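You operate a simulated robot arm through the tools that you are given. There is no shell and no other tool. Be economical: measure what you need, move in short steps, check, and stop when the job is done.

Carry out the task below with a simulated robot arm. There is one attempt and no reset: what you move stays moved.

TASK
Brush and oil the square steel plate for the blue-banded mould.
Fine: oil after brushing, then stand the mould on it; put the brush and the dauber back.
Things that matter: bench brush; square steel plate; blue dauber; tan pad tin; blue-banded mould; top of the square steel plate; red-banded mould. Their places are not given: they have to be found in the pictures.

It is judged by the outcome, as a careful person would: the job done as asked, and still so three seconds after it is handed in. It fails if anything else is knocked over, pushed out of place, dropped, spilled or broken.

THE ROBOT
A 7-joint arm with a two-finger parallel gripper, fixed in place. Base frame: the origin is at the foot of the arm, x ahead of it, y to its left, z up; the work surface is at about z = 0. Lengths are in cm, angles in degrees, forces in N, time in s.
With the tool pointing down near the work surface it reaches from about 24 to 62 cm from the base axis. Its first joint turns from -66.0 to 66.0 degrees. Payload 2.6 kg.
Tool frame: the origin (TCP) lies between the finger pads and is the grasp point; the fingertips stand 3 cm ahead of it; z points along the fingers, y is the line along which they close. The gripper opens to 9.4 cm. The fingers are 2.8 cm wide and 1 cm thick; the gripper's body (5 by 9.6 cm) begins 5.5 cm behind the TCP.
Orientation is that of the tool frame in the base frame, as a unit quaternion [x, y, z, w]. With the fingers straight down and closing along the base's y, the tool's x points along the base's -x, its y along +y and its z along -z.

THE INTERFACE
- The arm moves only by the tool arm_command. Its arguments are lists of equal length, an entry for each row: "slide": the shift along the tool's x, y, z in cm, a list of three; "angular": the turn, a rotation vector about the tool's x, y, z in degrees, a list of three. In form: {"slide": [[tx, ty, tz], ...], "angular": [[rx, ry, rz], ...]}. A call has 1 to 12 rows; each row shifts and turns the commanded pose from where the row before left it, along the tool's axes as they then stand. "claw" is the opening, from 0 (shut) to 1 (fully open), set as the call begins (left out, the last holds). A row lasts 0.2 s, in which the tool goes at most 5 cm and 8.6 degrees; a call with a longer step from one row to the next is refused whole, and so is a gripper value outside its range. A pose out of reach is approached as far as the arm can. The call stops where the force on the tool passes 40 N (or 10 N more than at its start, if that is more) or the arm is blocked; 0.2 s more then pass. The fingers move at their own pace (about 7.2 cm/s each) and stop on an object; they squeeze with about 41 N. The grip force told is the motor's: it shows also when the fingers shut on nothing. Time passes only in rows, and 0.2 s behind the last, so rows that do not move let the fingers close. It gives the time, the measured TCP pose, the force on the tool (base axes), the opening and the grip force at its end, in the units of the frame above (readings bear some noise).
- Cameras (640 x 400 px; columns grow to the right, rows downward): "scene" is fixed at [4.51, 43.66, 56.72]; the picture's right is [-0.70, -0.71, 0.00], its down [-0.37, 0.36, -0.85] and it looks along [0.61, -0.60, -0.52] (base axes); focal length 370 px, centre (320, 200). "wrist" rides on the gripper at [-3.7, 0, -5.8] in the tool frame; the picture's right is [0.00, -1.00, 0.00], its down [0.97, 0.00, -0.24] and it looks along [0.24, 0.00, 0.97] (tool axes); focal length 218 px, centre (320, 200).
- snapshot(camera): a new picture of that camera. No time passes.
- pixel_to_xyz(camera, pixels): there is no depth. For up to 12 entries [column, row, z] of the newest picture of that camera ("zoom" is the newest enlarged one), the place [x, y] in the base frame at which the ray of that pixel passes the height z, good to about 0.3 cm. No time passes.
- close_up(camera, box): a new picture of the part [left, top, right, bottom] of that camera's present view, enlarged. No time passes.
- job_done(): hands the job in; it is judged then, once.

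Work in short steps. Measure before you move; look again where a grasp or a placing could have gone wrong, and mend it. You have 80 turns and 54 pictures in all, the two below and enlarged ones among them. Open the gripper and draw the arm clear of the work before you hand the job in, unless the task says otherwise; then end with one line.

The tools are called after ">>>" by a JSON object that holds its "method" and its "body". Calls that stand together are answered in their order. arm_command: Moves the arm, as the interface text tells. Its arguments: {"type":"object","properties":{"slide":{"type":"array","items":{"type":"array","items":{"type":"number"}}},"angular":{"type":"array","items":{"type":"array","items":{"type":"number"}}},"claw":{"type":"number"}},"required":["slide","angular"]} The other tools are called the same way: snapshot (camera) takes a picture; pixel_to_xyz (camera, pixels) gives the place at which the rays of pixels pass given heights; close_up (camera, box) takes an enlarged picture of a part of a camera's view; job_done () hands the job in.

At the start:

```text
time_s: 0.0
tcp_pos: [35.47, 1.54, 31.59]
tcp_rot: [0.0, 1.0, 0.0, 0.0]
wrist_force: [-0.5, -0.8, -0.1]
gripper_width: 9.43
gripper_force: 0.1
```

scene: 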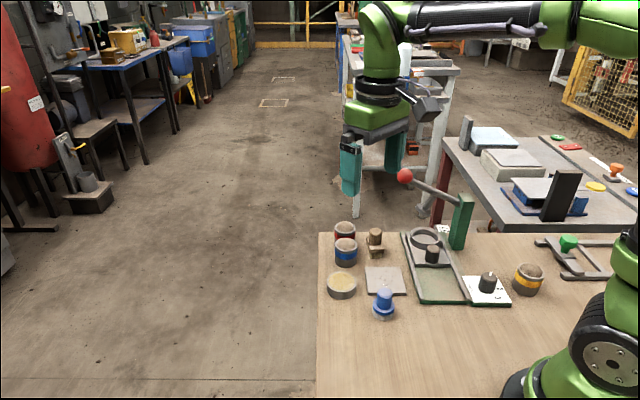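
wrist: 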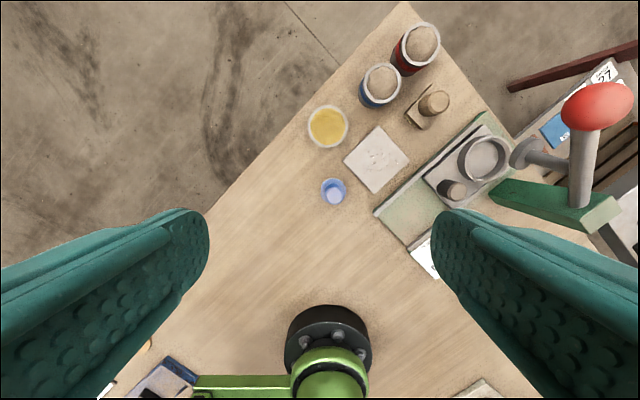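

The scene shows the small items around pixels (320-550, 220-310). I'll enlarge both views to identify them.

>>> {"method": "close_up", "body": {"camera": "scene", "box": [316, 210, 476, 330]}}

>>> {"method": "close_up", "body": {"camera": "wrist", "box": [290, 10, 530, 290]}}

>>> {"method": "close_up", "body": {"camera": "scene", "box": [440, 120, 640, 320]}}

```text
3.33 times, centred on (396, 270) of scene
```

zoom: 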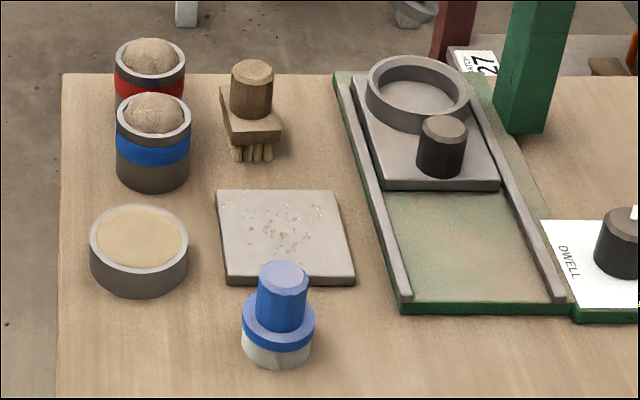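

```text
1.43 times, centred on (410, 150) of wrist
```

zoom: 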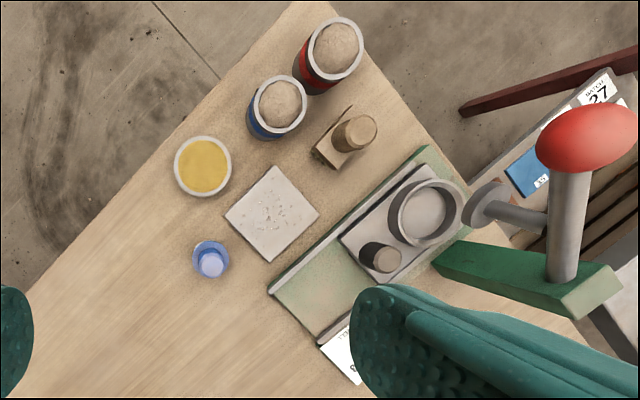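

```text
2.00 times, centred on (540, 220) of scene
```

zoom: 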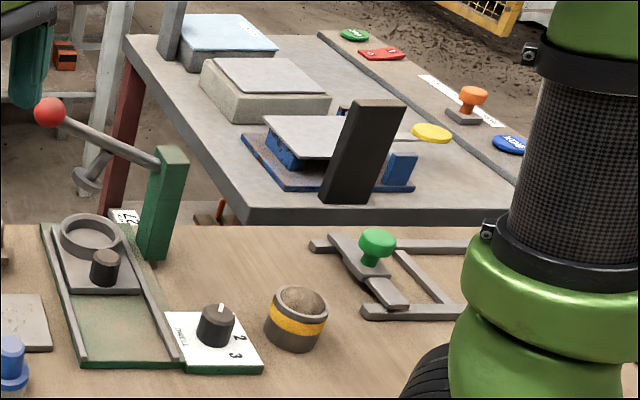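

Now I measure the items from both views, at candidate heights.

>>> {"method": "pixel_to_xyz", "body": {"camera": "wrist", "pixels": [[378, 125, 0.8], [410, 159, 0.8], [376, 193, 0.8], [343, 160, 0.8], [333, 196, 0], [333, 196, 5], [328, 127, 2], [382, 85, 5], [418, 43, 5], [435, 103, 5], [420, 113, 2], [328, 186, 2]]}}

>>> {"method": "pixel_to_xyz", "body": {"camera": "scene", "pixels": [[370.7, 267.6, 0.8], [399.2, 267.6, 0.8], [404.5, 291, 0.8], [372.5, 291, 0.8], [386.5, 277, 5], [384, 301, 0], [351, 269, 2], [354.5, 238, 5], [353.5, 224.5, 5], [379, 227, 5], [378.5, 243, 2], [385, 294, 2]]}}

```text
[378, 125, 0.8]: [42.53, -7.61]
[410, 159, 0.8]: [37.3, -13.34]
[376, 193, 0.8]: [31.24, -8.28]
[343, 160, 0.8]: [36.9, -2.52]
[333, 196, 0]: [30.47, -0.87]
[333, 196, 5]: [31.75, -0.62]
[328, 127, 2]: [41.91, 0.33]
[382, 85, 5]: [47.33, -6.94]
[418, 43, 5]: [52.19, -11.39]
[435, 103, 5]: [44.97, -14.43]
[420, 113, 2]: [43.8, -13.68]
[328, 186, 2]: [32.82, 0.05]
```

```text
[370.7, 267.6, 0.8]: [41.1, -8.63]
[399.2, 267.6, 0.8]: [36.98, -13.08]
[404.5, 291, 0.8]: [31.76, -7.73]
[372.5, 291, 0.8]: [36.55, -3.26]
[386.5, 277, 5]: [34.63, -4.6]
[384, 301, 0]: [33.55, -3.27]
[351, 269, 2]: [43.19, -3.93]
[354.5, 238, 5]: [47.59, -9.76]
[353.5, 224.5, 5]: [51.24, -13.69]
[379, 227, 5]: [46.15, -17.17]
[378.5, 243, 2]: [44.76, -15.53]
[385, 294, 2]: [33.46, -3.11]
```

I mis-scaled the zoomed scene pixels (it spans 192 px wide); re-measuring those with the corrected values.

>>> {"method": "pixel_to_xyz", "body": {"camera": "scene", "pixels": [[365.4, 267, 0.8], [400, 267, 0.8], [406, 293.4, 0.8], [368.4, 293.4, 0.8], [385.5, 290.5, 6], [383, 314, 0.7], [341.4, 280.5, 2.5], [346, 245.4, 5], [345, 229.5, 5], [375.6, 230.4, 6], [376, 254, 0], [383.7, 305.4, 2.5]]}}

>>> {"method": "pixel_to_xyz", "body": {"camera": "wrist", "pixels": [[376.4, 127, 0.8], [409, 158, 0.8], [374, 193, 0.8], [343.5, 160, 0.8], [334, 196, 6], [332, 192, 2.5], [328, 127, 2.5], [380, 86, 5], [420, 43, 5], [434, 103, 6], [429, 113, 3], [332, 190, 0.7]]}}

```text
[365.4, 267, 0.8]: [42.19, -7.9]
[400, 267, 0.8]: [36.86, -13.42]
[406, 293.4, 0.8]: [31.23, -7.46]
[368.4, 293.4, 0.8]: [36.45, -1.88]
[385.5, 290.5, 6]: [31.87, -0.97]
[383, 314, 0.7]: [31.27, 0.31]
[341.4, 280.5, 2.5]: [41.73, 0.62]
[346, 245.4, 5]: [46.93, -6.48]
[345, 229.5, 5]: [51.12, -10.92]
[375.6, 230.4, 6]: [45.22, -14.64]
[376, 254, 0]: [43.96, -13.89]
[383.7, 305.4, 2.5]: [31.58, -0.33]
```

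```text
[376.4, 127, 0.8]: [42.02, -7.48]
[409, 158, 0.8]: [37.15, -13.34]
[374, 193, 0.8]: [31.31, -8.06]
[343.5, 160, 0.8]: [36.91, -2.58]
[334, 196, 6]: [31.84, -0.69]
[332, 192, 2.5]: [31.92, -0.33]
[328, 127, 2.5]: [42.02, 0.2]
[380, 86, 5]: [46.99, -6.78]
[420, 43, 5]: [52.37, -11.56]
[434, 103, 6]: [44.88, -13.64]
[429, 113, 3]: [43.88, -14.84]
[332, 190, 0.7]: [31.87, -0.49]
```

Consistent now: plate centre ≈ (36.8,-7.8), turned ~45°; dauber (31.7,-0.6); tin (41.9,0.4); blue mould (47,-6.6); red mould (51.7,-11.2); brush (44.6,-13.8). I yaw the tool 45° and move above for a nearer look.

>>> {"method": "arm_command", "body": {"slide": [[0, 0, 0], [0, 0, 0], [0, 0, 0], [0, 0, 0], [0, 0, 0], [0, 0, 0], [-3.07, -0.94, 3.2], [-3.07, -0.94, 3.2], [-3.07, -0.94, 3.2], [0, 0, 0]], "angular": [[0, 0, 7.5], [0, 0, 7.5], [0, 0, 7.5], [0, 0, 7.5], [0, 0, 7.5], [0, 0, 7.5], [0, 0, 0], [0, 0, 0], [0, 0, 0], [0, 0, 0]]}}

>>> {"method": "snapshot", "body": {"camera": "wrist"}}

```text
time_s: 2.2
tcp_pos: [39.98, -7.04, 21.81]
tcp_rot: [0.382, 0.924, 0.0, 0.001]
wrist_force: [0.8, -0.7, 0.0]
gripper_width: 9.42
gripper_force: 0.0
```

```text
48 pictures are left
```

wrist: 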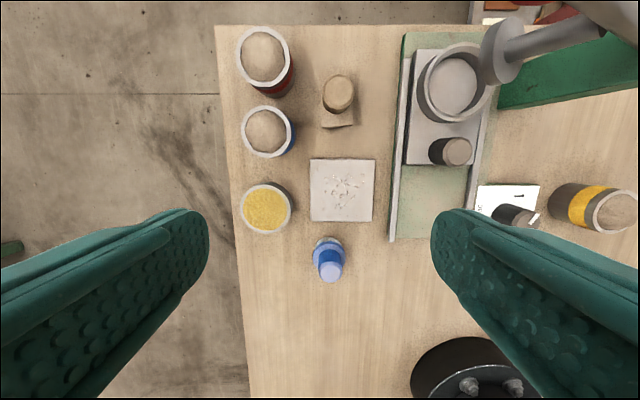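

The red lever knob triangulates to about (42,-19,19.7), only ~5.5 cm beside the brush, so I'll take the brush with fingers closing the other way (yaw −45°) and the tool leaning away from the knob. First a closer look at sizes.

>>> {"method": "close_up", "body": {"camera": "wrist", "box": [225, 20, 417, 140]}}

>>> {"method": "pixel_to_xyz", "body": {"camera": "wrist", "pixels": [[311, 159, 0.8], [375, 160, 0.8], [374, 221, 0.8], [311, 221, 0.8], [330, 272, 6], [330, 272, 7], [265, 209, 2.5], [265, 131, 5], [265, 57, 5], [339, 91, 6], [339, 91, 7], [329, 253, 2.5]]}}

>>> {"method": "close_up", "body": {"camera": "scene", "box": [325, 215, 405, 265]}}

```text
3.33 times, centred on (321, 80) of wrist
```

zoom: 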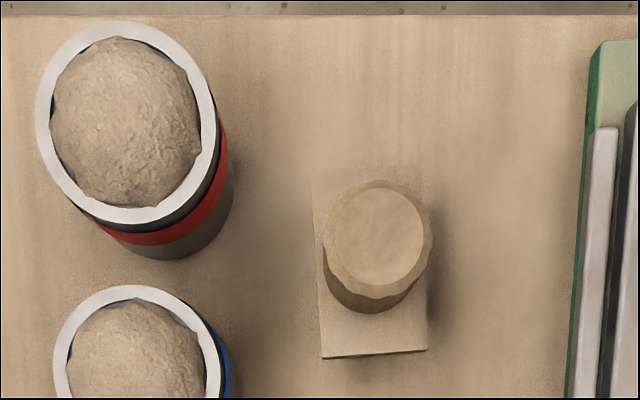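

```text
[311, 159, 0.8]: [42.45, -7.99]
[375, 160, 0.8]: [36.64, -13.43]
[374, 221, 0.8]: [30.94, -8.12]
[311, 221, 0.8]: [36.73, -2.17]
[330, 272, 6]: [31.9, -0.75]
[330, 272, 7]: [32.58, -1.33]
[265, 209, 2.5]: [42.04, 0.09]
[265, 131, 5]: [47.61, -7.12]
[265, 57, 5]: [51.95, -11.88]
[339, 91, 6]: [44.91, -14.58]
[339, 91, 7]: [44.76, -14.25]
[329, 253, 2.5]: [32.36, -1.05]
```

```text
8.00 times, centred on (365, 240) of scene
```

zoom: 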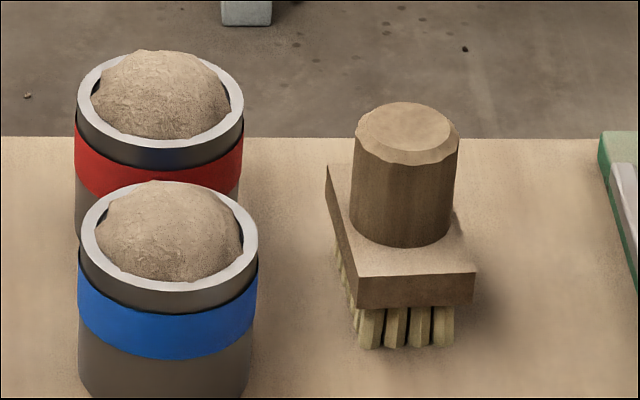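

Handle top is at about (44.95,-14.5,6), block top ≈2.4. I rotate the tool to yaw −45° here in free space.

>>> {"method": "arm_command", "body": {"slide": [[0, 0, 0], [0, 0, 0], [0, 0, 0], [0, 0, 0], [0, 0, 0], [0, 0, 0], [0, 0, 0], [0, 0, 0], [0, 0, 0], [0, 0, 0], [0, 0, 0], [0, 0, 0]], "angular": [[0, 0, -7.5], [0, 0, -7.5], [0, 0, -7.5], [0, 0, -7.5], [0, 0, -7.5], [0, 0, -7.5], [0, 0, -7.5], [0, 0, -7.5], [0, 0, -7.5], [0, 0, -7.5], [0, 0, -7.5], [0, 0, -7.5]], "claw": 0.6}}

>>> {"method": "arm_command", "body": {"slide": [[0, 0, 0], [0, 0, 0], [0.57, -2.93, 0.15], [0.57, -2.93, 0.15], [0.57, -2.93, 0.15], [0, 0, 0]], "angular": [[0, 7.5, 0], [0, 7.5, 0], [0, 0, 0], [0, 0, 0], [0, 0, 0], [0, 0, 0]]}}

>>> {"method": "snapshot", "body": {"camera": "wrist"}}

>>> {"method": "snapshot", "body": {"camera": "scene"}}

```text
time_s: 4.8
tcp_pos: [40.04, -6.99, 22.0]
tcp_rot: [-0.384, 0.923, 0.0, 0.0]
wrist_force: [0.5, 0.3, -0.3]
gripper_width: 5.66
gripper_force: 0.2
```

```text
time_s: 6.2
tcp_pos: [44.89, -14.47, 21.97]
tcp_rot: [-0.38, 0.916, -0.05, -0.12]
wrist_force: [-0.2, 0.2, 0.6]
gripper_width: 5.64
gripper_force: 0.1
```

```text
45 pictures are left
```

wrist: 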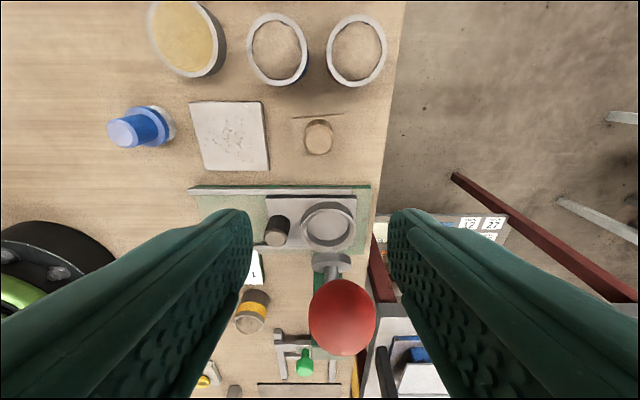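

```text
44 pictures are left
```

scene: 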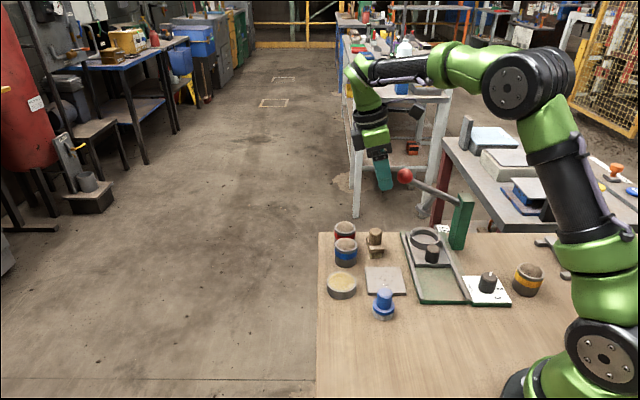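

Knob re-measured at ~(41.3,-19.8,19.2): clearance is fine with the lean. I descend to z≈7.5 above the brush handle and check.

>>> {"method": "arm_command", "body": {"slide": [[-0.625, -0.01, 2.33], [-0.625, -0.01, 2.33], [-0.625, -0.01, 2.33], [-0.625, -0.01, 2.33], [-0.625, -0.01, 2.33], [-0.625, -0.01, 2.33], [0, 0, 0]], "angular": [[0, 0, 0], [0, 0, 0], [0, 0, 0], [0, 0, 0], [0, 0, 0], [0, 0, 0], [0, 0, 0]]}}

>>> {"method": "snapshot", "body": {"camera": "wrist"}}

>>> {"method": "close_up", "body": {"camera": "scene", "box": [316, 160, 476, 260]}}

```text
time_s: 7.8
tcp_pos: [44.98, -14.56, 7.54]
tcp_rot: [-0.38, 0.916, -0.05, -0.121]
wrist_force: [-0.3, 1.7, 2.2]
gripper_width: 5.65
gripper_force: 0.1
```

```text
43 pictures are left
```

wrist: 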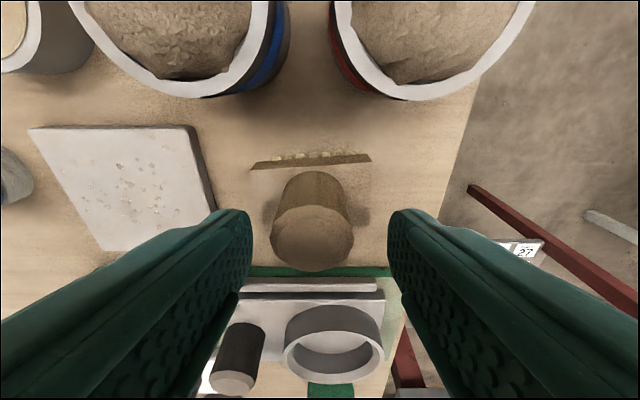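

```text
4.00 times, centred on (396, 210) of scene
```

zoom: 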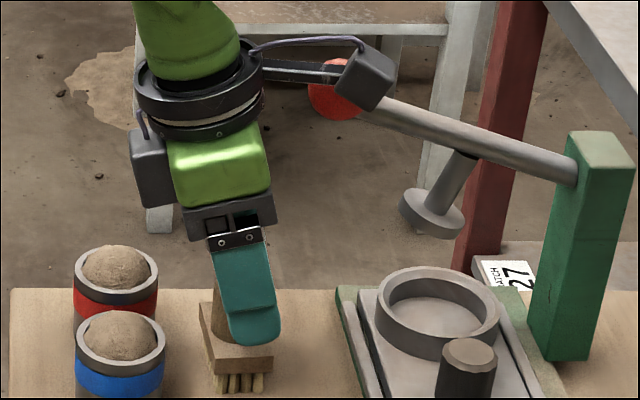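

The scene view shows the gripper's side box (tool +x side) has pressed against the lever knob, lowering it slightly (ball from (404,177) to ~(400,182)). I back straight up and check whether it returns.

>>> {"method": "arm_command", "body": {"slide": [[0.625, 0.01, -2.33], [0.625, 0.01, -2.33], [0.625, 0.01, -2.33], [0.625, 0.01, -2.33], [0.625, 0.01, -2.33], [0.625, 0.01, -2.33], [0, 0, 0]], "angular": [[0, 0, 0], [0, 0, 0], [0, 0, 0], [0, 0, 0], [0, 0, 0], [0, 0, 0], [0, 0, 0]]}}

>>> {"method": "close_up", "body": {"camera": "scene", "box": [316, 100, 476, 260]}}

```text
time_s: 9.4
tcp_pos: [44.66, -14.45, 22.0]
tcp_rot: [-0.379, 0.916, -0.05, -0.12]
wrist_force: [0.3, -1.1, -0.2]
gripper_width: 5.63
gripper_force: 0.0
```

```text
2.50 times, centred on (396, 180) of scene
```

zoom: 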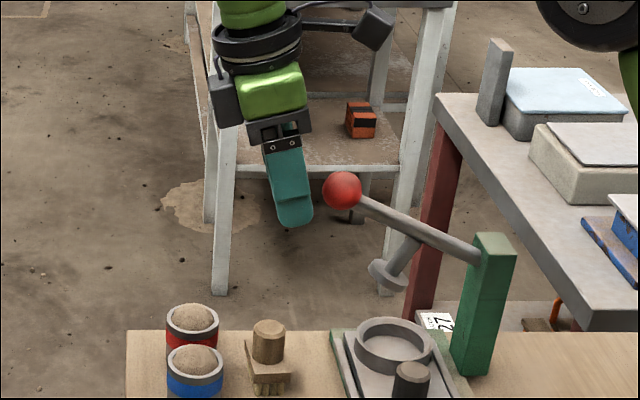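

The lever sprang back to its original place (404.8,176). I'll turn the tool 180° (yaw 135°) so the side box is on the mould side, away from the lever.

>>> {"method": "arm_command", "body": {"slide": [[0, 0, 0], [0, 0, 0], [-1.33, 3.23, 0], [-1.33, 3.23, 0], [0, 0, 0], [0, 0, 0], [0, 0, 0], [0, 0, 0], [0, 0, 0], [0, 0, 0], [0, 0, 0], [0, 0, 0]], "angular": [[0, -7.5, 0], [0, -7.5, 0], [0, 0, 0], [0, 0, 0], [0, 0, 8], [0, 0, 8], [0, 0, 8], [0, 0, 8], [0, 0, 8], [0, 0, 8], [0, 0, 8], [0, 0, 8]]}}

>>> {"method": "arm_command", "body": {"slide": [[0, 0, 0], [0, 0, 0], [0, 0, 0], [0, 0, 0], [0, 0, 0], [0, 0, 0], [0, 0, 0], [0, 0, 0], [0, 0, 0], [0, 0, 0], [0, 0, 0], [0, 0, 0]], "angular": [[0, 0, 8], [0, 0, 8], [0, 0, 8], [0, 0, 8], [0, 0, 8], [0, 0, 8], [0, 0, 8], [0, 0, 8], [0, 0, 8], [0, 0, 8], [0, 0, 8], [0, 0, 8]]}}

>>> {"method": "arm_command", "body": {"slide": [[0, 0, 0], [0, 0, 0], [0, 0, 0], [0, 0, 0], [0, 0, 0], [0, 0, 0], [0, 0, 0]], "angular": [[0, 0, 8], [0, 0, 8], [0, 0, 4], [0, -7, 0], [0, -7, 0], [0, -6, 0], [0, 0, 0]]}}

>>> {"method": "snapshot", "body": {"camera": "scene"}}

```text
time_s: 12.0
tcp_pos: [42.32, -7.9, 21.93]
tcp_rot: [0.166, 0.986, 0.0, 0.0]
wrist_force: [-0.3, 0.3, 0.0]
gripper_width: 5.62
gripper_force: 0.1
```

```text
time_s: 14.6
tcp_pos: [42.25, -8.01, 21.88]
tcp_rot: [0.844, 0.536, 0.0, 0.0]
wrist_force: [-1.3, -0.2, -0.3]
gripper_width: 5.64
gripper_force: 0.1
```

```text
time_s: 16.2
tcp_pos: [42.24, -7.96, 21.95]
tcp_rot: [0.91, 0.377, -0.161, 0.067]
wrist_force: [-0.4, -0.3, -0.5]
gripper_width: 5.63
gripper_force: 0.0
```

```text
40 pictures are left
```

scene: 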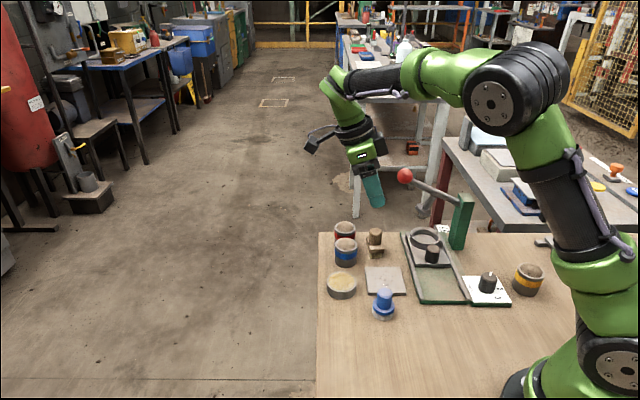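

Reach holds at this yaw; the side box is now on the left. I move above the brush and descend halfway.

>>> {"method": "arm_command", "body": {"slide": [[-1.27, 3.27, 0.465], [-1.27, 3.27, 0.465], [0.855, 0, 2.35], [0.855, 0, 2.35], [0.855, 0, 2.35], [0.855, 0, 2.35], [0, 0, 0]], "angular": [[0, 0, 0], [0, 0, 0], [0, 0, 0], [0, 0, 0], [0, 0, 0], [0, 0, 0], [0, 0, 0]]}}

>>> {"method": "close_up", "body": {"camera": "scene", "box": [316, 140, 476, 260]}}

>>> {"method": "snapshot", "body": {"camera": "wrist"}}

```text
time_s: 17.8
tcp_pos: [45.28, -14.57, 11.8]
tcp_rot: [0.91, 0.377, -0.16, 0.066]
wrist_force: [-0.1, 0.3, 0.3]
gripper_width: 5.65
gripper_force: 0.1
```

```text
3.33 times, centred on (396, 200) of scene
```

zoom: 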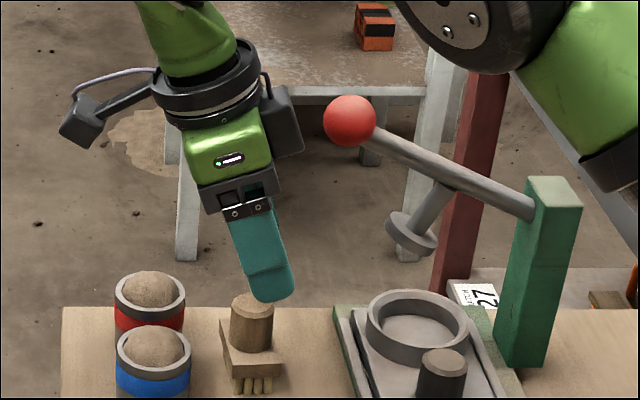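

```text
38 pictures are left
```

wrist: 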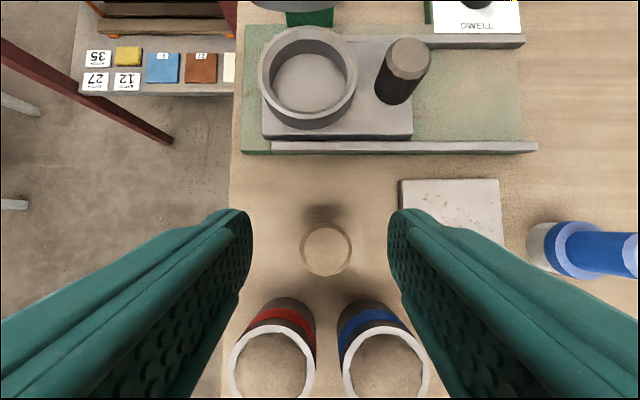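

The knob is untouched (404,176). Checking the handle's place in this view before the last descent.

>>> {"method": "pixel_to_xyz", "body": {"camera": "wrist", "pixels": [[326, 250, 6], [326, 250, 5.3]]}}

```text
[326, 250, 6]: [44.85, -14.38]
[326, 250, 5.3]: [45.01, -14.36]
```

>>> {"method": "arm_command", "body": {"slide": [[0.465, -0.08, 1.415], [0.465, -0.08, 1.415], [0.465, -0.08, 1.415], [0.465, -0.08, 1.415], [0, 0, 0]], "angular": [[0, 0, 0], [0, 0, 0], [0, 0, 0], [0, 0, 0], [0, 0, 0]]}}

>>> {"method": "close_up", "body": {"camera": "scene", "box": [316, 160, 476, 260]}}

```text
time_s: 19.0
tcp_pos: [44.57, -14.44, 5.92]
tcp_rot: [0.91, 0.377, -0.16, 0.067]
wrist_force: [0.3, -0.6, -0.3]
gripper_width: 5.67
gripper_force: 0.6
```

```text
4.00 times, centred on (396, 210) of scene
```

zoom: 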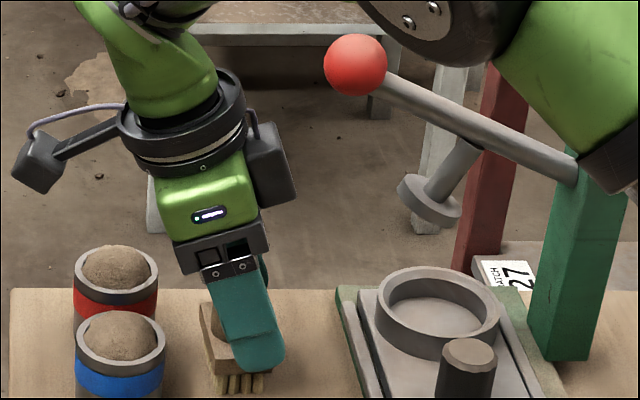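

Finger pads sit ~0.8 cm to the knob side of the handle axis at mid-height; I shift a little and close.

>>> {"method": "arm_command", "body": {"slide": [[0.6, 0.05, -0.22], [0, 0, 0]], "angular": [[0, 0, 0], [0, 0, 0]]}}

>>> {"method": "arm_command", "body": {"slide": [[0, 0, 0], [0, 0, 0], [0, 0, 0], [0, 0, 0]], "angular": [[0, 0, 0], [0, 0, 0], [0, 0, 0], [0, 0, 0]], "claw": 0}}

>>> {"method": "snapshot", "body": {"camera": "wrist"}}

```text
time_s: 19.6
tcp_pos: [45.02, -13.99, 5.78]
tcp_rot: [0.91, 0.376, -0.161, 0.066]
wrist_force: [-0.4, 0.0, -0.2]
gripper_width: 5.65
gripper_force: 0.0
```

```text
time_s: 20.6
tcp_pos: [45.02, -13.91, 5.96]
tcp_rot: [0.91, 0.377, -0.161, 0.066]
wrist_force: [0.1, 0.5, -0.1]
gripper_width: 5.36
gripper_force: 40.9
```

```text
36 pictures are left
```

wrist: 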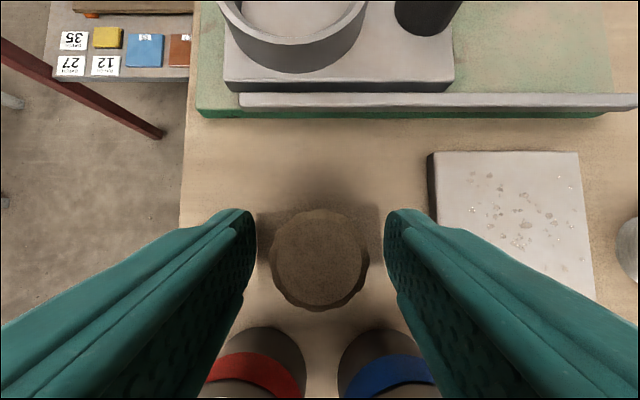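

The grip stopped at 5.36 cm: the tips are clamping the block's ends, not the handle. I reopen, rise 1 cm and close on the handle.

>>> {"method": "arm_command", "body": {"slide": [[0, 0, 0], [0, 0, 0], [-0.34, 0, -0.94], [0, 0, 0]], "angular": [[0, 0, 0], [0, 0, 0], [0, 0, 0], [0, 0, 0]], "claw": 0.62}}

>>> {"method": "arm_command", "body": {"slide": [[0, 0, 0], [0, 0, 0], [0, 0, 0], [0, 0, 0]], "angular": [[0, 0, 0], [0, 0, 0], [0, 0, 0], [0, 0, 0]], "claw": 0}}

>>> {"method": "close_up", "body": {"camera": "scene", "box": [336, 200, 416, 260]}}

```text
time_s: 21.6
tcp_pos: [45.14, -13.96, 6.93]
tcp_rot: [0.91, 0.377, -0.161, 0.067]
wrist_force: [-0.1, 0.0, 0.5]
gripper_width: 5.83
gripper_force: 0.0
```

```text
time_s: 22.6
tcp_pos: [44.93, -13.92, 6.89]
tcp_rot: [0.91, 0.377, -0.16, 0.066]
wrist_force: [0.1, -0.6, 1.5]
gripper_width: 2.84
gripper_force: 41.0
```

```text
6.67 times, centred on (376, 230) of scene
```

zoom: 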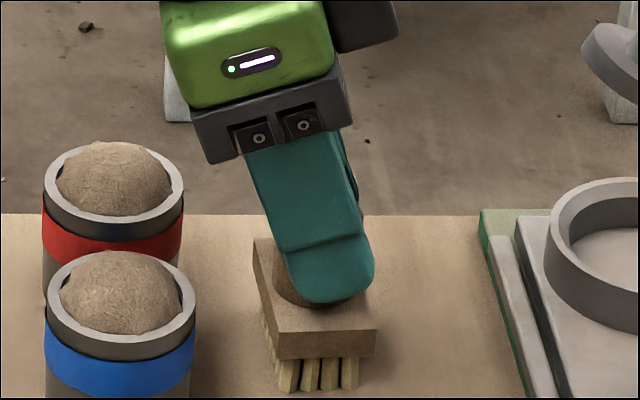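

Handle gripped at 2.84 cm; the rest pose (for returning) is TCP (44.93,-13.92,6.89). I lift, carry it above the plate's mould-side corner, and check the view.

>>> {"method": "arm_command", "body": {"slide": [[-0.87, 0, -2.4], [-0.87, 0, -2.4], [0.457, -2.93, -0.167], [0.457, -2.93, -0.167], [0.457, -2.93, -0.167], [0.58, 0, 1.6], [0.58, 0, 1.6], [0, 0, 0]], "angular": [[0, 0, 0], [0, 0, 0], [0, 0, 0], [0, 0, 0], [0, 0, 0], [0, 0, 0], [0, 0, 0], [0, 0, 0]]}}

>>> {"method": "close_up", "body": {"camera": "scene", "box": [316, 210, 444, 290]}}

```text
time_s: 24.4
tcp_pos: [40.03, -6.68, 8.58]
tcp_rot: [0.91, 0.377, -0.159, 0.066]
wrist_force: [-0.6, -0.3, -1.1]
gripper_width: 2.86
gripper_force: 40.9
```

```text
5.00 times, centred on (380, 250) of scene
```

zoom: 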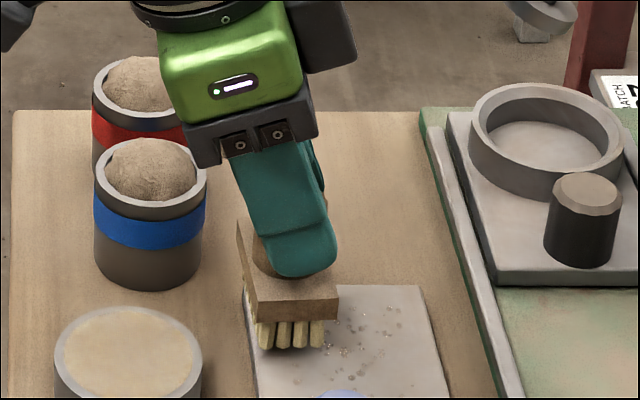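

The brush is over the plate's left part, just above it. I lower in small steps until light contact.

>>> {"method": "arm_command", "body": {"slide": [[0.07, 0, 0.19], [0.07, 0, 0.19], [0.07, 0, 0.19], [0.07, 0, 0.19], [0, 0, 0]], "angular": [[0, 0, 0], [0, 0, 0], [0, 0, 0], [0, 0, 0], [0, 0, 0]]}}

```text
time_s: 25.6
tcp_pos: [40.0, -6.69, 8.01]
tcp_rot: [0.91, 0.376, -0.16, 0.065]
wrist_force: [-5.8, 2.0, 17.1]
gripper_width: 2.84
gripper_force: 40.9
```

Contact at z≈8.0 with 17 N. I ease off slightly and make the first stroke across the plate.

>>> {"method": "arm_command", "body": {"slide": [[-0.04, 0, -0.11], [-0.61, 0, 0.222], [-0.61, 0, 0.222], [-0.61, 0, 0.222], [-0.61, 0, 0.222], [-0.61, 0, 0.222], [-0.61, 0, 0.222], [-0.61, 0, 0.222], [-0.61, 0, 0.222], [0, 0, 0]], "angular": [[0, 0, 0], [0, 0, 0], [0, 0, 0], [0, 0, 0], [0, 0, 0], [0, 0, 0], [0, 0, 0], [0, 0, 0], [0, 0, 0], [0, 0, 0]]}}

>>> {"method": "close_up", "body": {"camera": "scene", "box": [316, 210, 444, 290]}}

```text
time_s: 27.8
tcp_pos: [36.3, -10.38, 8.09]
tcp_rot: [0.91, 0.377, -0.16, 0.066]
wrist_force: [0.0, 0.5, -1.5]
gripper_width: 2.87
gripper_force: 40.9
```

```text
5.00 times, centred on (380, 250) of scene
```

zoom: 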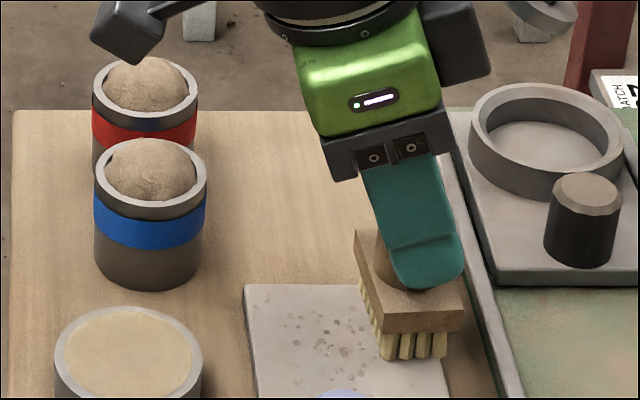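

Contact was lost in the stroke, and grit remains. I lower 0.15 cm and stroke back.

>>> {"method": "arm_command", "body": {"slide": [[0.055, 0, 0.16], [0.61, 0, -0.222], [0.61, 0, -0.222], [0.61, 0, -0.222], [0.61, 0, -0.222]], "angular": [[0, 0, 0], [0, 0, 0], [0, 0, 0], [0, 0, 0], [0, 0, 0]]}}

>>> {"method": "arm_command", "body": {"slide": [[0.61, 0, -0.222], [0.61, 0, -0.222], [0.61, 0, -0.222], [0.61, 0, -0.222]], "angular": [[0, 0, 0], [0, 0, 0], [0, 0, 0], [0, 0, 0]]}}

>>> {"method": "close_up", "body": {"camera": "scene", "box": [316, 220, 444, 300]}}

```text
time_s: 29.0
tcp_pos: [38.07, -8.71, 7.78]
tcp_rot: [0.91, 0.376, -0.161, 0.068]
wrist_force: [-9.0, -8.1, 32.0]
gripper_width: 2.85
gripper_force: 41.1
```

```text
time_s: 30.0
tcp_pos: [39.96, -6.72, 7.94]
tcp_rot: [0.91, 0.377, -0.161, 0.067]
wrist_force: [-5.5, -7.0, 20.5]
gripper_width: 2.88
gripper_force: 40.9
```

```text
5.00 times, centred on (380, 260) of scene
```

zoom: 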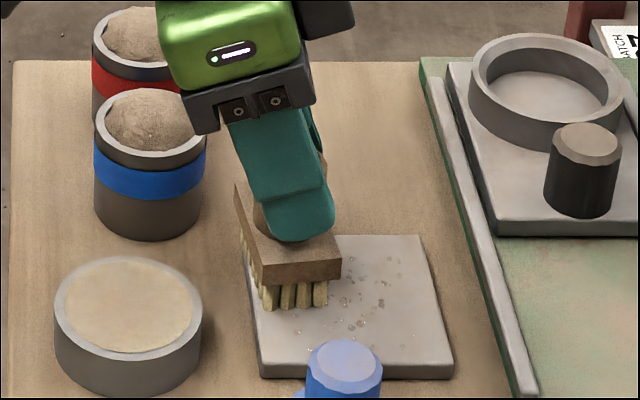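

Contact held this time (20–32 N), plate not shifted. I ease by 0.05 cm and stroke on across with lateral shifts to cover the rest.

>>> {"method": "arm_command", "body": {"slide": [[-0.02, 0, -0.05], [-0.7, 0, 0.256], [-0.7, 0, 0.256], [-0.7, 0, 0.256], [-0.7, 0, 0.256], [-0.7, 0, 0.256], [-0.7, 0, 0.256], [-0.7, 0, 0.256], [0, 0, 0]], "angular": [[0, 0, 0], [0, 0, 0], [0, 0, 0], [0, 0, 0], [0, 0, 0], [0, 0, 0], [0, 0, 0], [0, 0, 0], [0, 0, 0]]}}

>>> {"method": "arm_command", "body": {"slide": [[0, -0.7, 0], [0, -0.6, 0], [0.7, 0, -0.256], [0.7, 0, -0.256], [0.7, 0, -0.256], [0.7, 0, -0.256], [0.7, 0, -0.256], [0.7, 0, -0.256], [0.7, 0, -0.256], [0, 0, 0]], "angular": [[0, 0, 0], [0, 0, 0], [0, 0, 0], [0, 0, 0], [0, 0, 0], [0, 0, 0], [0, 0, 0], [0, 0, 0], [0, 0, 0], [0, 0, 0]]}}

>>> {"method": "close_up", "body": {"camera": "scene", "box": [316, 220, 444, 300]}}

```text
time_s: 32.0
tcp_pos: [36.06, -10.51, 7.82]
tcp_rot: [0.91, 0.377, -0.16, 0.066]
wrist_force: [0.9, 0.3, 2.9]
gripper_width: 2.83
gripper_force: 41.0
```

```text
time_s: 34.2
tcp_pos: [38.92, -5.74, 7.77]
tcp_rot: [0.91, 0.377, -0.16, 0.066]
wrist_force: [-0.7, -1.1, 2.3]
gripper_width: 2.84
gripper_force: 40.6
```

```text
5.00 times, centred on (380, 260) of scene
```

zoom: 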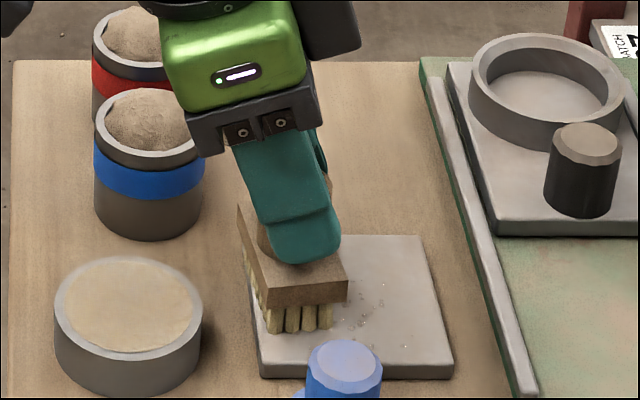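

Grit is clearing; some remains at mid-front. I shift toward the front edge and continue with slightly more contact.

>>> {"method": "arm_command", "body": {"slide": [[0.02, -0.6, 0.06], [0, -0.5, 0], [-0.7, 0, 0.256], [-0.7, 0, 0.256], [-0.7, 0, 0.256], [-0.7, 0, 0.256], [-0.7, 0, 0.256], [-0.7, 0, 0.256], [-0.7, 0, 0.256], [0, 0, 0]], "angular": [[0, 0, 0], [0, 0, 0], [0, 0, 0], [0, 0, 0], [0, 0, 0], [0, 0, 0], [0, 0, 0], [0, 0, 0], [0, 0, 0], [0, 0, 0]]}}

>>> {"method": "arm_command", "body": {"slide": [[0, 0, 0], [0.7, 0, -0.256], [0.7, 0, -0.256], [0.7, 0, -0.256], [0.7, 0, -0.256], [0.7, 0, -0.256], [0.7, 0, -0.256], [0.7, 0, -0.256], [0, 0, 0]], "angular": [[0, 0, 0], [0, 0, 0], [0, 0, 0], [0, 0, 0], [0, 0, 0], [0, 0, 0], [0, 0, 0], [0, 0, 0], [0, 0, 0]]}}

>>> {"method": "close_up", "body": {"camera": "scene", "box": [316, 220, 444, 300]}}

```text
time_s: 36.4
tcp_pos: [34.48, -8.75, 7.88]
tcp_rot: [0.91, 0.376, -0.16, 0.066]
wrist_force: [3.3, 3.4, 10.6]
gripper_width: 2.84
gripper_force: 41.5
```

```text
time_s: 38.4
tcp_pos: [38.18, -4.98, 7.77]
tcp_rot: [0.91, 0.377, -0.161, 0.067]
wrist_force: [-4.3, -3.1, 9.8]
gripper_width: 2.86
gripper_force: 41.6
```

```text
5.00 times, centred on (380, 260) of scene
```

zoom: 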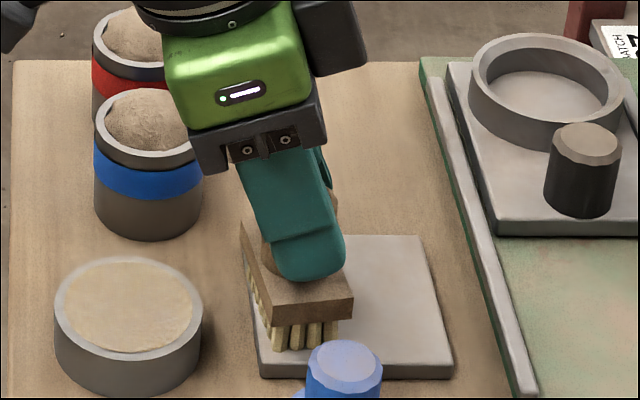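

All grit appears gone. I lift the brush and look at the plate.

>>> {"method": "arm_command", "body": {"slide": [[-0.77, 0, -2.115], [-0.77, 0, -2.115], [-0.34, 2, -0.94], [0, 2.5, 0], [0, 0, 0]], "angular": [[0, 0, 0], [0, 0, 0], [0, 0, 0], [0, 0, 0], [0, 0, 0]]}}

>>> {"method": "snapshot", "body": {"camera": "wrist"}}

>>> {"method": "close_up", "body": {"camera": "scene", "box": [316, 220, 444, 300]}}

```text
time_s: 39.6
tcp_pos: [41.5, -8.27, 13.3]
tcp_rot: [0.91, 0.377, -0.16, 0.066]
wrist_force: [-0.2, -0.3, -1.1]
gripper_width: 2.85
gripper_force: 41.1
```

```text
29 pictures are left
```

wrist: 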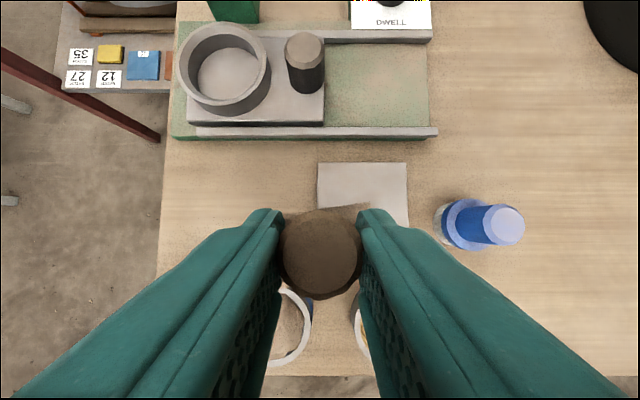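

```text
5.00 times, centred on (380, 260) of scene
```

zoom: 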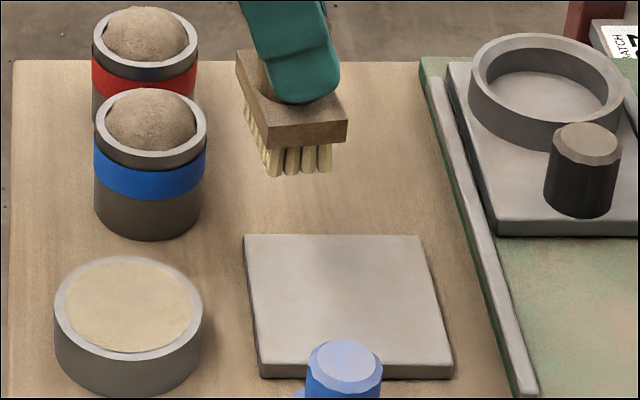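

Plate is clean and unmoved. I return the brush over its original place and lower to just above the bench.

>>> {"method": "arm_command", "body": {"slide": [[-0.74, 3.21, 0.27], [-0.74, 3.21, 0.27], [0.64, 0, 1.753], [0.64, 0, 1.753], [0.64, 0, 1.753], [0, 0, 0]], "angular": [[0, 0, 0], [0, 0, 0], [0, 0, 0], [0, 0, 0], [0, 0, 0], [0, 0, 0]]}}

>>> {"method": "arm_command", "body": {"slide": [[0.07, 0, 0.19], [0.07, 0, 0.19], [0.07, 0, 0.19], [0.035, 0, 0.095], [0, 0, 0]], "angular": [[0, 0, 0], [0, 0, 0], [0, 0, 0], [0, 0, 0], [0, 0, 0]]}}

```text
time_s: 41.0
tcp_pos: [44.89, -13.84, 7.82]
tcp_rot: [0.91, 0.376, -0.161, 0.067]
wrist_force: [0.8, 0.1, -0.2]
gripper_width: 2.87
gripper_force: 41.3
```

```text
time_s: 42.2
tcp_pos: [44.99, -13.9, 7.0]
tcp_rot: [0.91, 0.377, -0.161, 0.067]
wrist_force: [0.5, 0.3, -1.2]
gripper_width: 2.89
gripper_force: 40.8
```

>>> {"method": "arm_command", "body": {"slide": [[0.035, 0, 0.095], [0.035, 0, 0.095], [0.02, 0, 0.06], [0, 0, 0]], "angular": [[0, 0, 0], [0, 0, 0], [0, 0, 0], [0, 0, 0]]}}

```text
time_s: 43.2
tcp_pos: [44.92, -13.84, 6.85]
tcp_rot: [0.91, 0.377, -0.161, 0.066]
wrist_force: [-2.2, 0.3, 5.5]
gripper_width: 2.88
gripper_force: 41.4
```

Bench contact (5.5 N). I release the brush and rise vertically.

>>> {"method": "arm_command", "body": {"slide": [[0, 0, 0], [0, 0, 0], [-0.34, 0, -0.94], [-0.89, 0, -2.44], [-0.89, 0, -2.44], [-0.89, 0, -2.44], [-0.89, 0, -2.44], [-0.89, 0, -2.44], [0, -4, 0], [0, -4, 0]], "angular": [[0, 0, 0], [0, 0, 0], [0, 0, 0], [0, 0, 0], [0, 0, 0], [0, 0, 0], [0, 0, 0], [0, 0, 0], [0, 0, 0], [0, 0, 0]], "claw": 0.55}}

>>> {"method": "arm_command", "body": {"slide": [[0, 0, 0], [0, 0, 0], [0, 0, 0], [0, 0, 0], [0, 0, 0], [0, 0, 0], [0, 0, 0], [0, 0, 0], [0, 0, 0], [0, 0, 0], [0, 0, 0], [0, 0, 0]], "angular": [[0, 7, 0], [0, 7, 0], [0, 6, 0], [0, 0, -8], [0, 0, -8], [0, 0, -8], [0, 0, -8], [0, 0, -8], [0, 0, -8], [0, 0, -8], [0, 0, -8], [0, 0, -8]]}}

>>> {"method": "arm_command", "body": {"slide": [[0, 0, 0], [0, 0, 0], [0, 0, 0], [0, 0, 0]], "angular": [[0, 0, -8], [0, 0, -8], [0, 0, -2], [0, 0, 0]]}}

>>> {"method": "close_up", "body": {"camera": "scene", "box": [316, 210, 444, 330]}}

>>> {"method": "snapshot", "body": {"camera": "wrist"}}

```text
time_s: 45.4
tcp_pos: [39.14, -8.28, 20.82]
tcp_rot: [0.91, 0.377, -0.16, 0.067]
wrist_force: [0.4, -0.6, -0.1]
gripper_width: 5.17
gripper_force: 0.1
```

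```text
time_s: 48.0
tcp_pos: [39.27, -8.11, 20.81]
tcp_rot: [0.522, 0.853, -0.001, -0.001]
wrist_force: [0.6, 0.1, 0.1]
gripper_width: 5.15
gripper_force: 0.0
```

```text
time_s: 49.0
tcp_pos: [39.39, -8.23, 20.79]
tcp_rot: [0.382, 0.924, 0.001, -0.001]
wrist_force: [0.2, -0.9, -0.2]
gripper_width: 5.16
gripper_force: 0.0
```

```text
3.33 times, centred on (380, 270) of scene
```

zoom: 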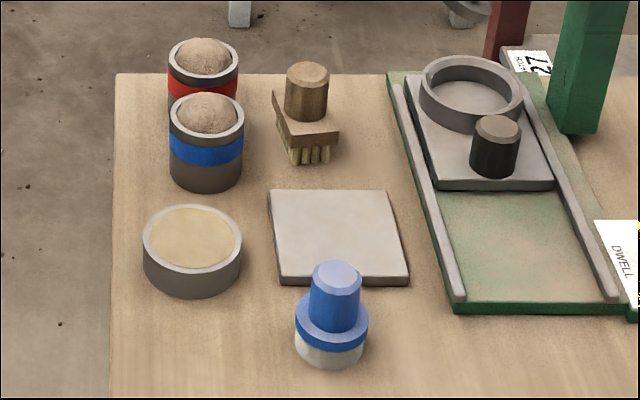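

```text
26 pictures are left
```

wrist: 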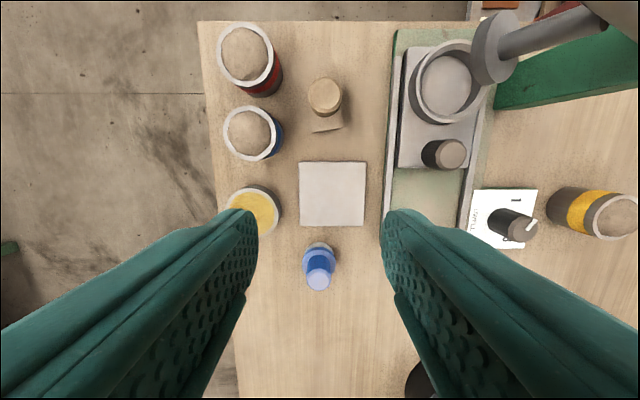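

Brush is back in place. Measuring the dauber from both views.

>>> {"method": "pixel_to_xyz", "body": {"camera": "wrist", "pixels": [[319, 280, 6], [319, 280, 7], [320, 255, 2], [299, 162, 1.1], [365, 162, 1.1], [363, 226, 1.1], [299, 226, 1.1], [254, 211, 2.5]]}}

>>> {"method": "pixel_to_xyz", "body": {"camera": "zoom", "pixels": [[336, 274, 6], [336, 274, 7], [331, 325, 2], [192, 237, 2.5], [267, 190, 1.1], [388, 190, 1.1], [409, 278, 1.1], [281, 278, 1.1]]}}

```text
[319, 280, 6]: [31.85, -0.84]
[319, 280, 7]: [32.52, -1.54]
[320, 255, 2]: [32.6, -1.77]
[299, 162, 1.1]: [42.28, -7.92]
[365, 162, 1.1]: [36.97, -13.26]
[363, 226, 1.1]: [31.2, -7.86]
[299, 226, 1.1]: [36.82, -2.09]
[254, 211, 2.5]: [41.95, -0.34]
```

```text
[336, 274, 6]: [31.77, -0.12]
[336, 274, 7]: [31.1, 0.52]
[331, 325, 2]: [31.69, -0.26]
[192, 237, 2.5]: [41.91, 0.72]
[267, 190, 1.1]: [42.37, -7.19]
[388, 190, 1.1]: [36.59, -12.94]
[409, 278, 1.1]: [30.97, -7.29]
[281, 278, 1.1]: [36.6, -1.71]
```

Dauber axis ≈ (31.75,-0.5), top ≈ 5.8. I move over it and descend to z=10, then verify alignment.

>>> {"method": "arm_command", "body": {"slide": [[2.72, 0.015, 0], [2.72, 0.015, 0], [2.72, 0.015, 0], [2.72, 0.015, 0], [0, 0, 2.7], [0, 0, 2.7], [0, 0, 2.7], [0, 0, 2.7], [0, 0, 0]], "angular": [[0, 0, 0], [0, 0, 0], [0, 0, 0], [0, 0, 0], [0, 0, 0], [0, 0, 0], [0, 0, 0], [0, 0, 0], [0, 0, 0]]}}

>>> {"method": "snapshot", "body": {"camera": "wrist"}}

>>> {"method": "close_up", "body": {"camera": "scene", "box": [336, 250, 432, 330]}}

```text
time_s: 51.0
tcp_pos: [31.45, -0.38, 9.96]
tcp_rot: [0.383, 0.924, 0.0, 0.0]
wrist_force: [-0.5, 0.2, -0.2]
gripper_width: 5.18
gripper_force: 0.0
```

```text
25 pictures are left
```

wrist: 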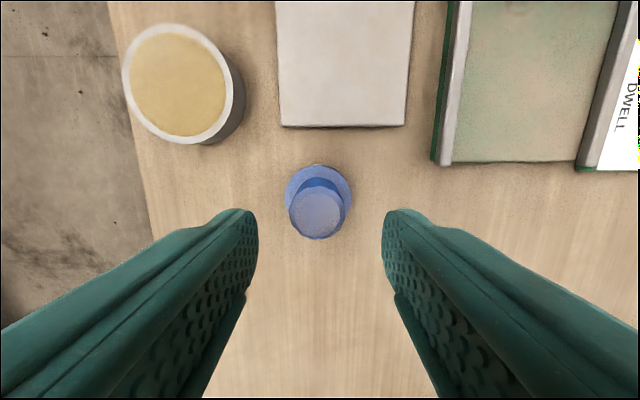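

```text
5.00 times, centred on (384, 290) of scene
```

zoom: 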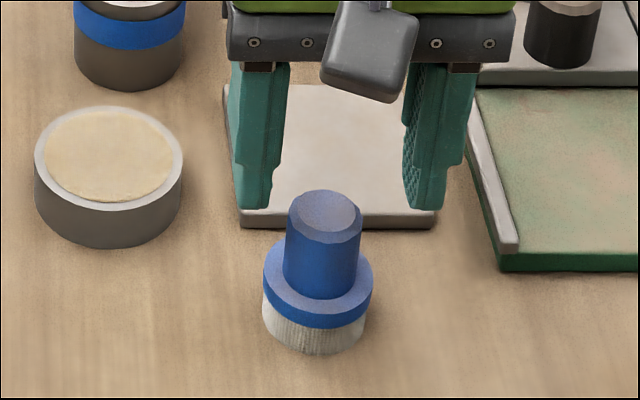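

>>> {"method": "pixel_to_xyz", "body": {"camera": "wrist", "pixels": [[317, 215, 5.8], [318, 199, 2.6], [182, 85, 2.5], [182, 85, 3]]}}

>>> {"method": "pixel_to_xyz", "body": {"camera": "scene", "pixels": [[385.3, 292, 5.8], [383.7, 304, 2.6], [341.7, 281.2, 2.5], [341.7, 281.2, 3]]}}

```text
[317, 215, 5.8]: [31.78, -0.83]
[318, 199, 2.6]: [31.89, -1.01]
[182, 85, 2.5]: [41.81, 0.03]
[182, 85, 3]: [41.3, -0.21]
```

```text
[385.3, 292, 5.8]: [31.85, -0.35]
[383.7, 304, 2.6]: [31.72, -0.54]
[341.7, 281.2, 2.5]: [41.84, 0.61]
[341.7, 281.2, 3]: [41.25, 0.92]
```

Dauber at (31.8,-0.6). I descend to z=6.0 and close on the handle.

>>> {"method": "arm_command", "body": {"slide": [[-0.2, 0.05, 1.3], [-0.19, 0.05, 1.3], [0, 0, 1.35], [0, 0, 0]], "angular": [[0, 0, 0], [0, 0, 0], [0, 0, 0], [0, 0, 0]]}}

>>> {"method": "arm_command", "body": {"slide": [[0, 0, 0], [0, 0, 0], [0, 0, 0], [0, 0, 0]], "angular": [[0, 0, 0], [0, 0, 0], [0, 0, 0], [0, 0, 0]], "claw": 0}}

>>> {"method": "close_up", "body": {"camera": "scene", "box": [336, 250, 432, 330]}}

```text
time_s: 52.0
tcp_pos: [31.92, -0.69, 6.06]
tcp_rot: [0.383, 0.924, 0.0, -0.001]
wrist_force: [-0.3, 0.2, 0.3]
gripper_width: 5.19
gripper_force: 0.1
```

```text
time_s: 53.0
tcp_pos: [31.81, -0.69, 5.96]
tcp_rot: [0.383, 0.924, 0.0, 0.0]
wrist_force: [-0.4, 0.3, 0.6]
gripper_width: 2.64
gripper_force: 41.6
```

```text
5.00 times, centred on (384, 290) of scene
```

zoom: 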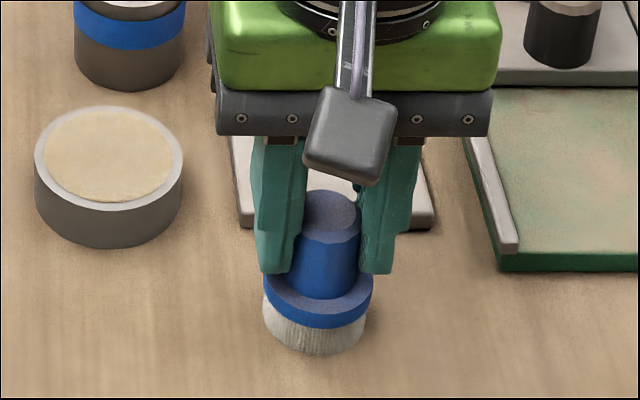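

Grasped (2.64 cm); rest TCP (31.81,-0.69,5.96). Lift and carry over the tin.

>>> {"method": "arm_command", "body": {"slide": [[0, 0, -2.5], [0, 0, -2.5], [-2.143, 2.587, 0], [-2.143, 2.587, 0], [-2.143, 2.587, 0], [0, 0, 1], [0, 0, 0.9], [0, 0, 0]], "angular": [[0, 0, 0], [0, 0, 0], [0, 0, 0], [0, 0, 0], [0, 0, 0], [0, 0, 0], [0, 0, 0], [0, 0, 0]]}}

>>> {"method": "close_up", "body": {"camera": "scene", "box": [304, 220, 400, 300]}}

```text
time_s: 54.8
tcp_pos: [42.06, 0.34, 8.91]
tcp_rot: [0.383, 0.924, 0.0, 0.0]
wrist_force: [0.0, 0.8, -1.3]
gripper_width: 2.63
gripper_force: 40.8
```

```text
5.00 times, centred on (352, 260) of scene
```

zoom: 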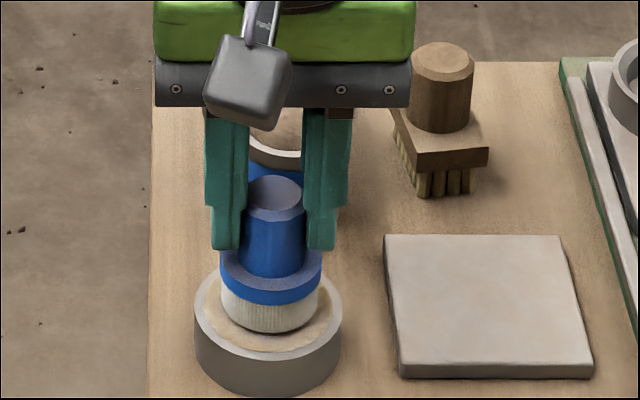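

Centred over the tin. I lower gently until the dauber presses the pad.

>>> {"method": "arm_command", "body": {"slide": [[0.05, -0.05, 0.25], [0.05, 0, 0.25], [0, 0, 0.2], [0, 0, 0]], "angular": [[0, 0, 0], [0, 0, 0], [0, 0, 0], [0, 0, 0]]}}

```text
time_s: 55.8
tcp_pos: [41.94, 0.4, 8.44]
tcp_rot: [0.383, 0.924, 0.0, 0.001]
wrist_force: [-2.7, 0.8, 13.8]
gripper_width: 2.63
gripper_force: 41.7
```

Pressing at ~14 N. I hold briefly, then lift and look.

>>> {"method": "arm_command", "body": {"slide": [[0, 0, 0.05], [0, 0, 0], [0, 0, 0], [0, 0, 0], [0, 0, -1.5], [0, 0, -2], [0, 0, 0]], "angular": [[0, 0, 0], [0, 0, 0], [0, 0, 0], [0, 0, 0], [0, 0, 0], [0, 0, 0], [0, 0, 0]]}}

>>> {"method": "close_up", "body": {"camera": "scene", "box": [304, 220, 400, 300]}}

```text
time_s: 57.4
tcp_pos: [41.78, 0.28, 11.75]
tcp_rot: [0.383, 0.924, 0.0, 0.001]
wrist_force: [-0.1, -0.2, -0.5]
gripper_width: 2.64
gripper_force: 41.0
```

```text
5.00 times, centred on (352, 260) of scene
```

zoom: 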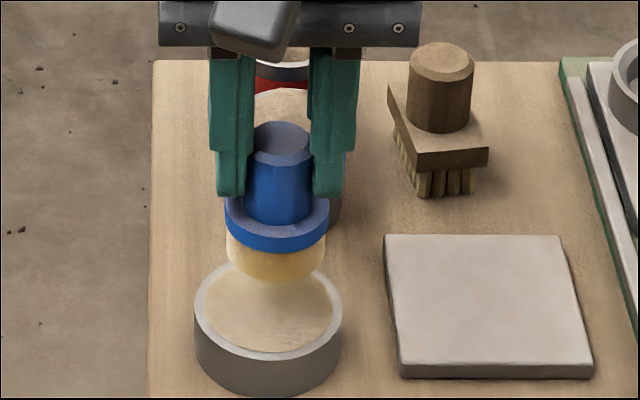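

The dauber is loaded (tan). I carry it over the plate's rear-left quarter and lower near the surface.

>>> {"method": "arm_command", "body": {"slide": [[-2.01, -3.67, 0], [-2.01, -3.67, 0], [0, 0, 2.05], [0, 0, 2.0], [0, 0, 0]], "angular": [[0, 0, 0], [0, 0, 0], [0, 0, 0], [0, 0, 0], [0, 0, 0]]}}

>>> {"method": "arm_command", "body": {"slide": [[0, 0, 0.15], [0, 0, 0.15], [0, 0, 0.15], [0, 0, 0]], "angular": [[0, 0, 0], [0, 0, 0], [0, 0, 0], [0, 0, 0]]}}

```text
time_s: 58.6
tcp_pos: [39.46, -7.72, 7.62]
tcp_rot: [0.382, 0.924, 0.0, 0.001]
wrist_force: [-0.3, -0.4, 0.3]
gripper_width: 2.65
gripper_force: 41.2
```

```text
time_s: 59.6
tcp_pos: [39.5, -7.8, 7.23]
tcp_rot: [0.382, 0.924, -0.001, 0.0]
wrist_force: [-3.2, 1.2, 7.5]
gripper_width: 2.61
gripper_force: 40.6
```

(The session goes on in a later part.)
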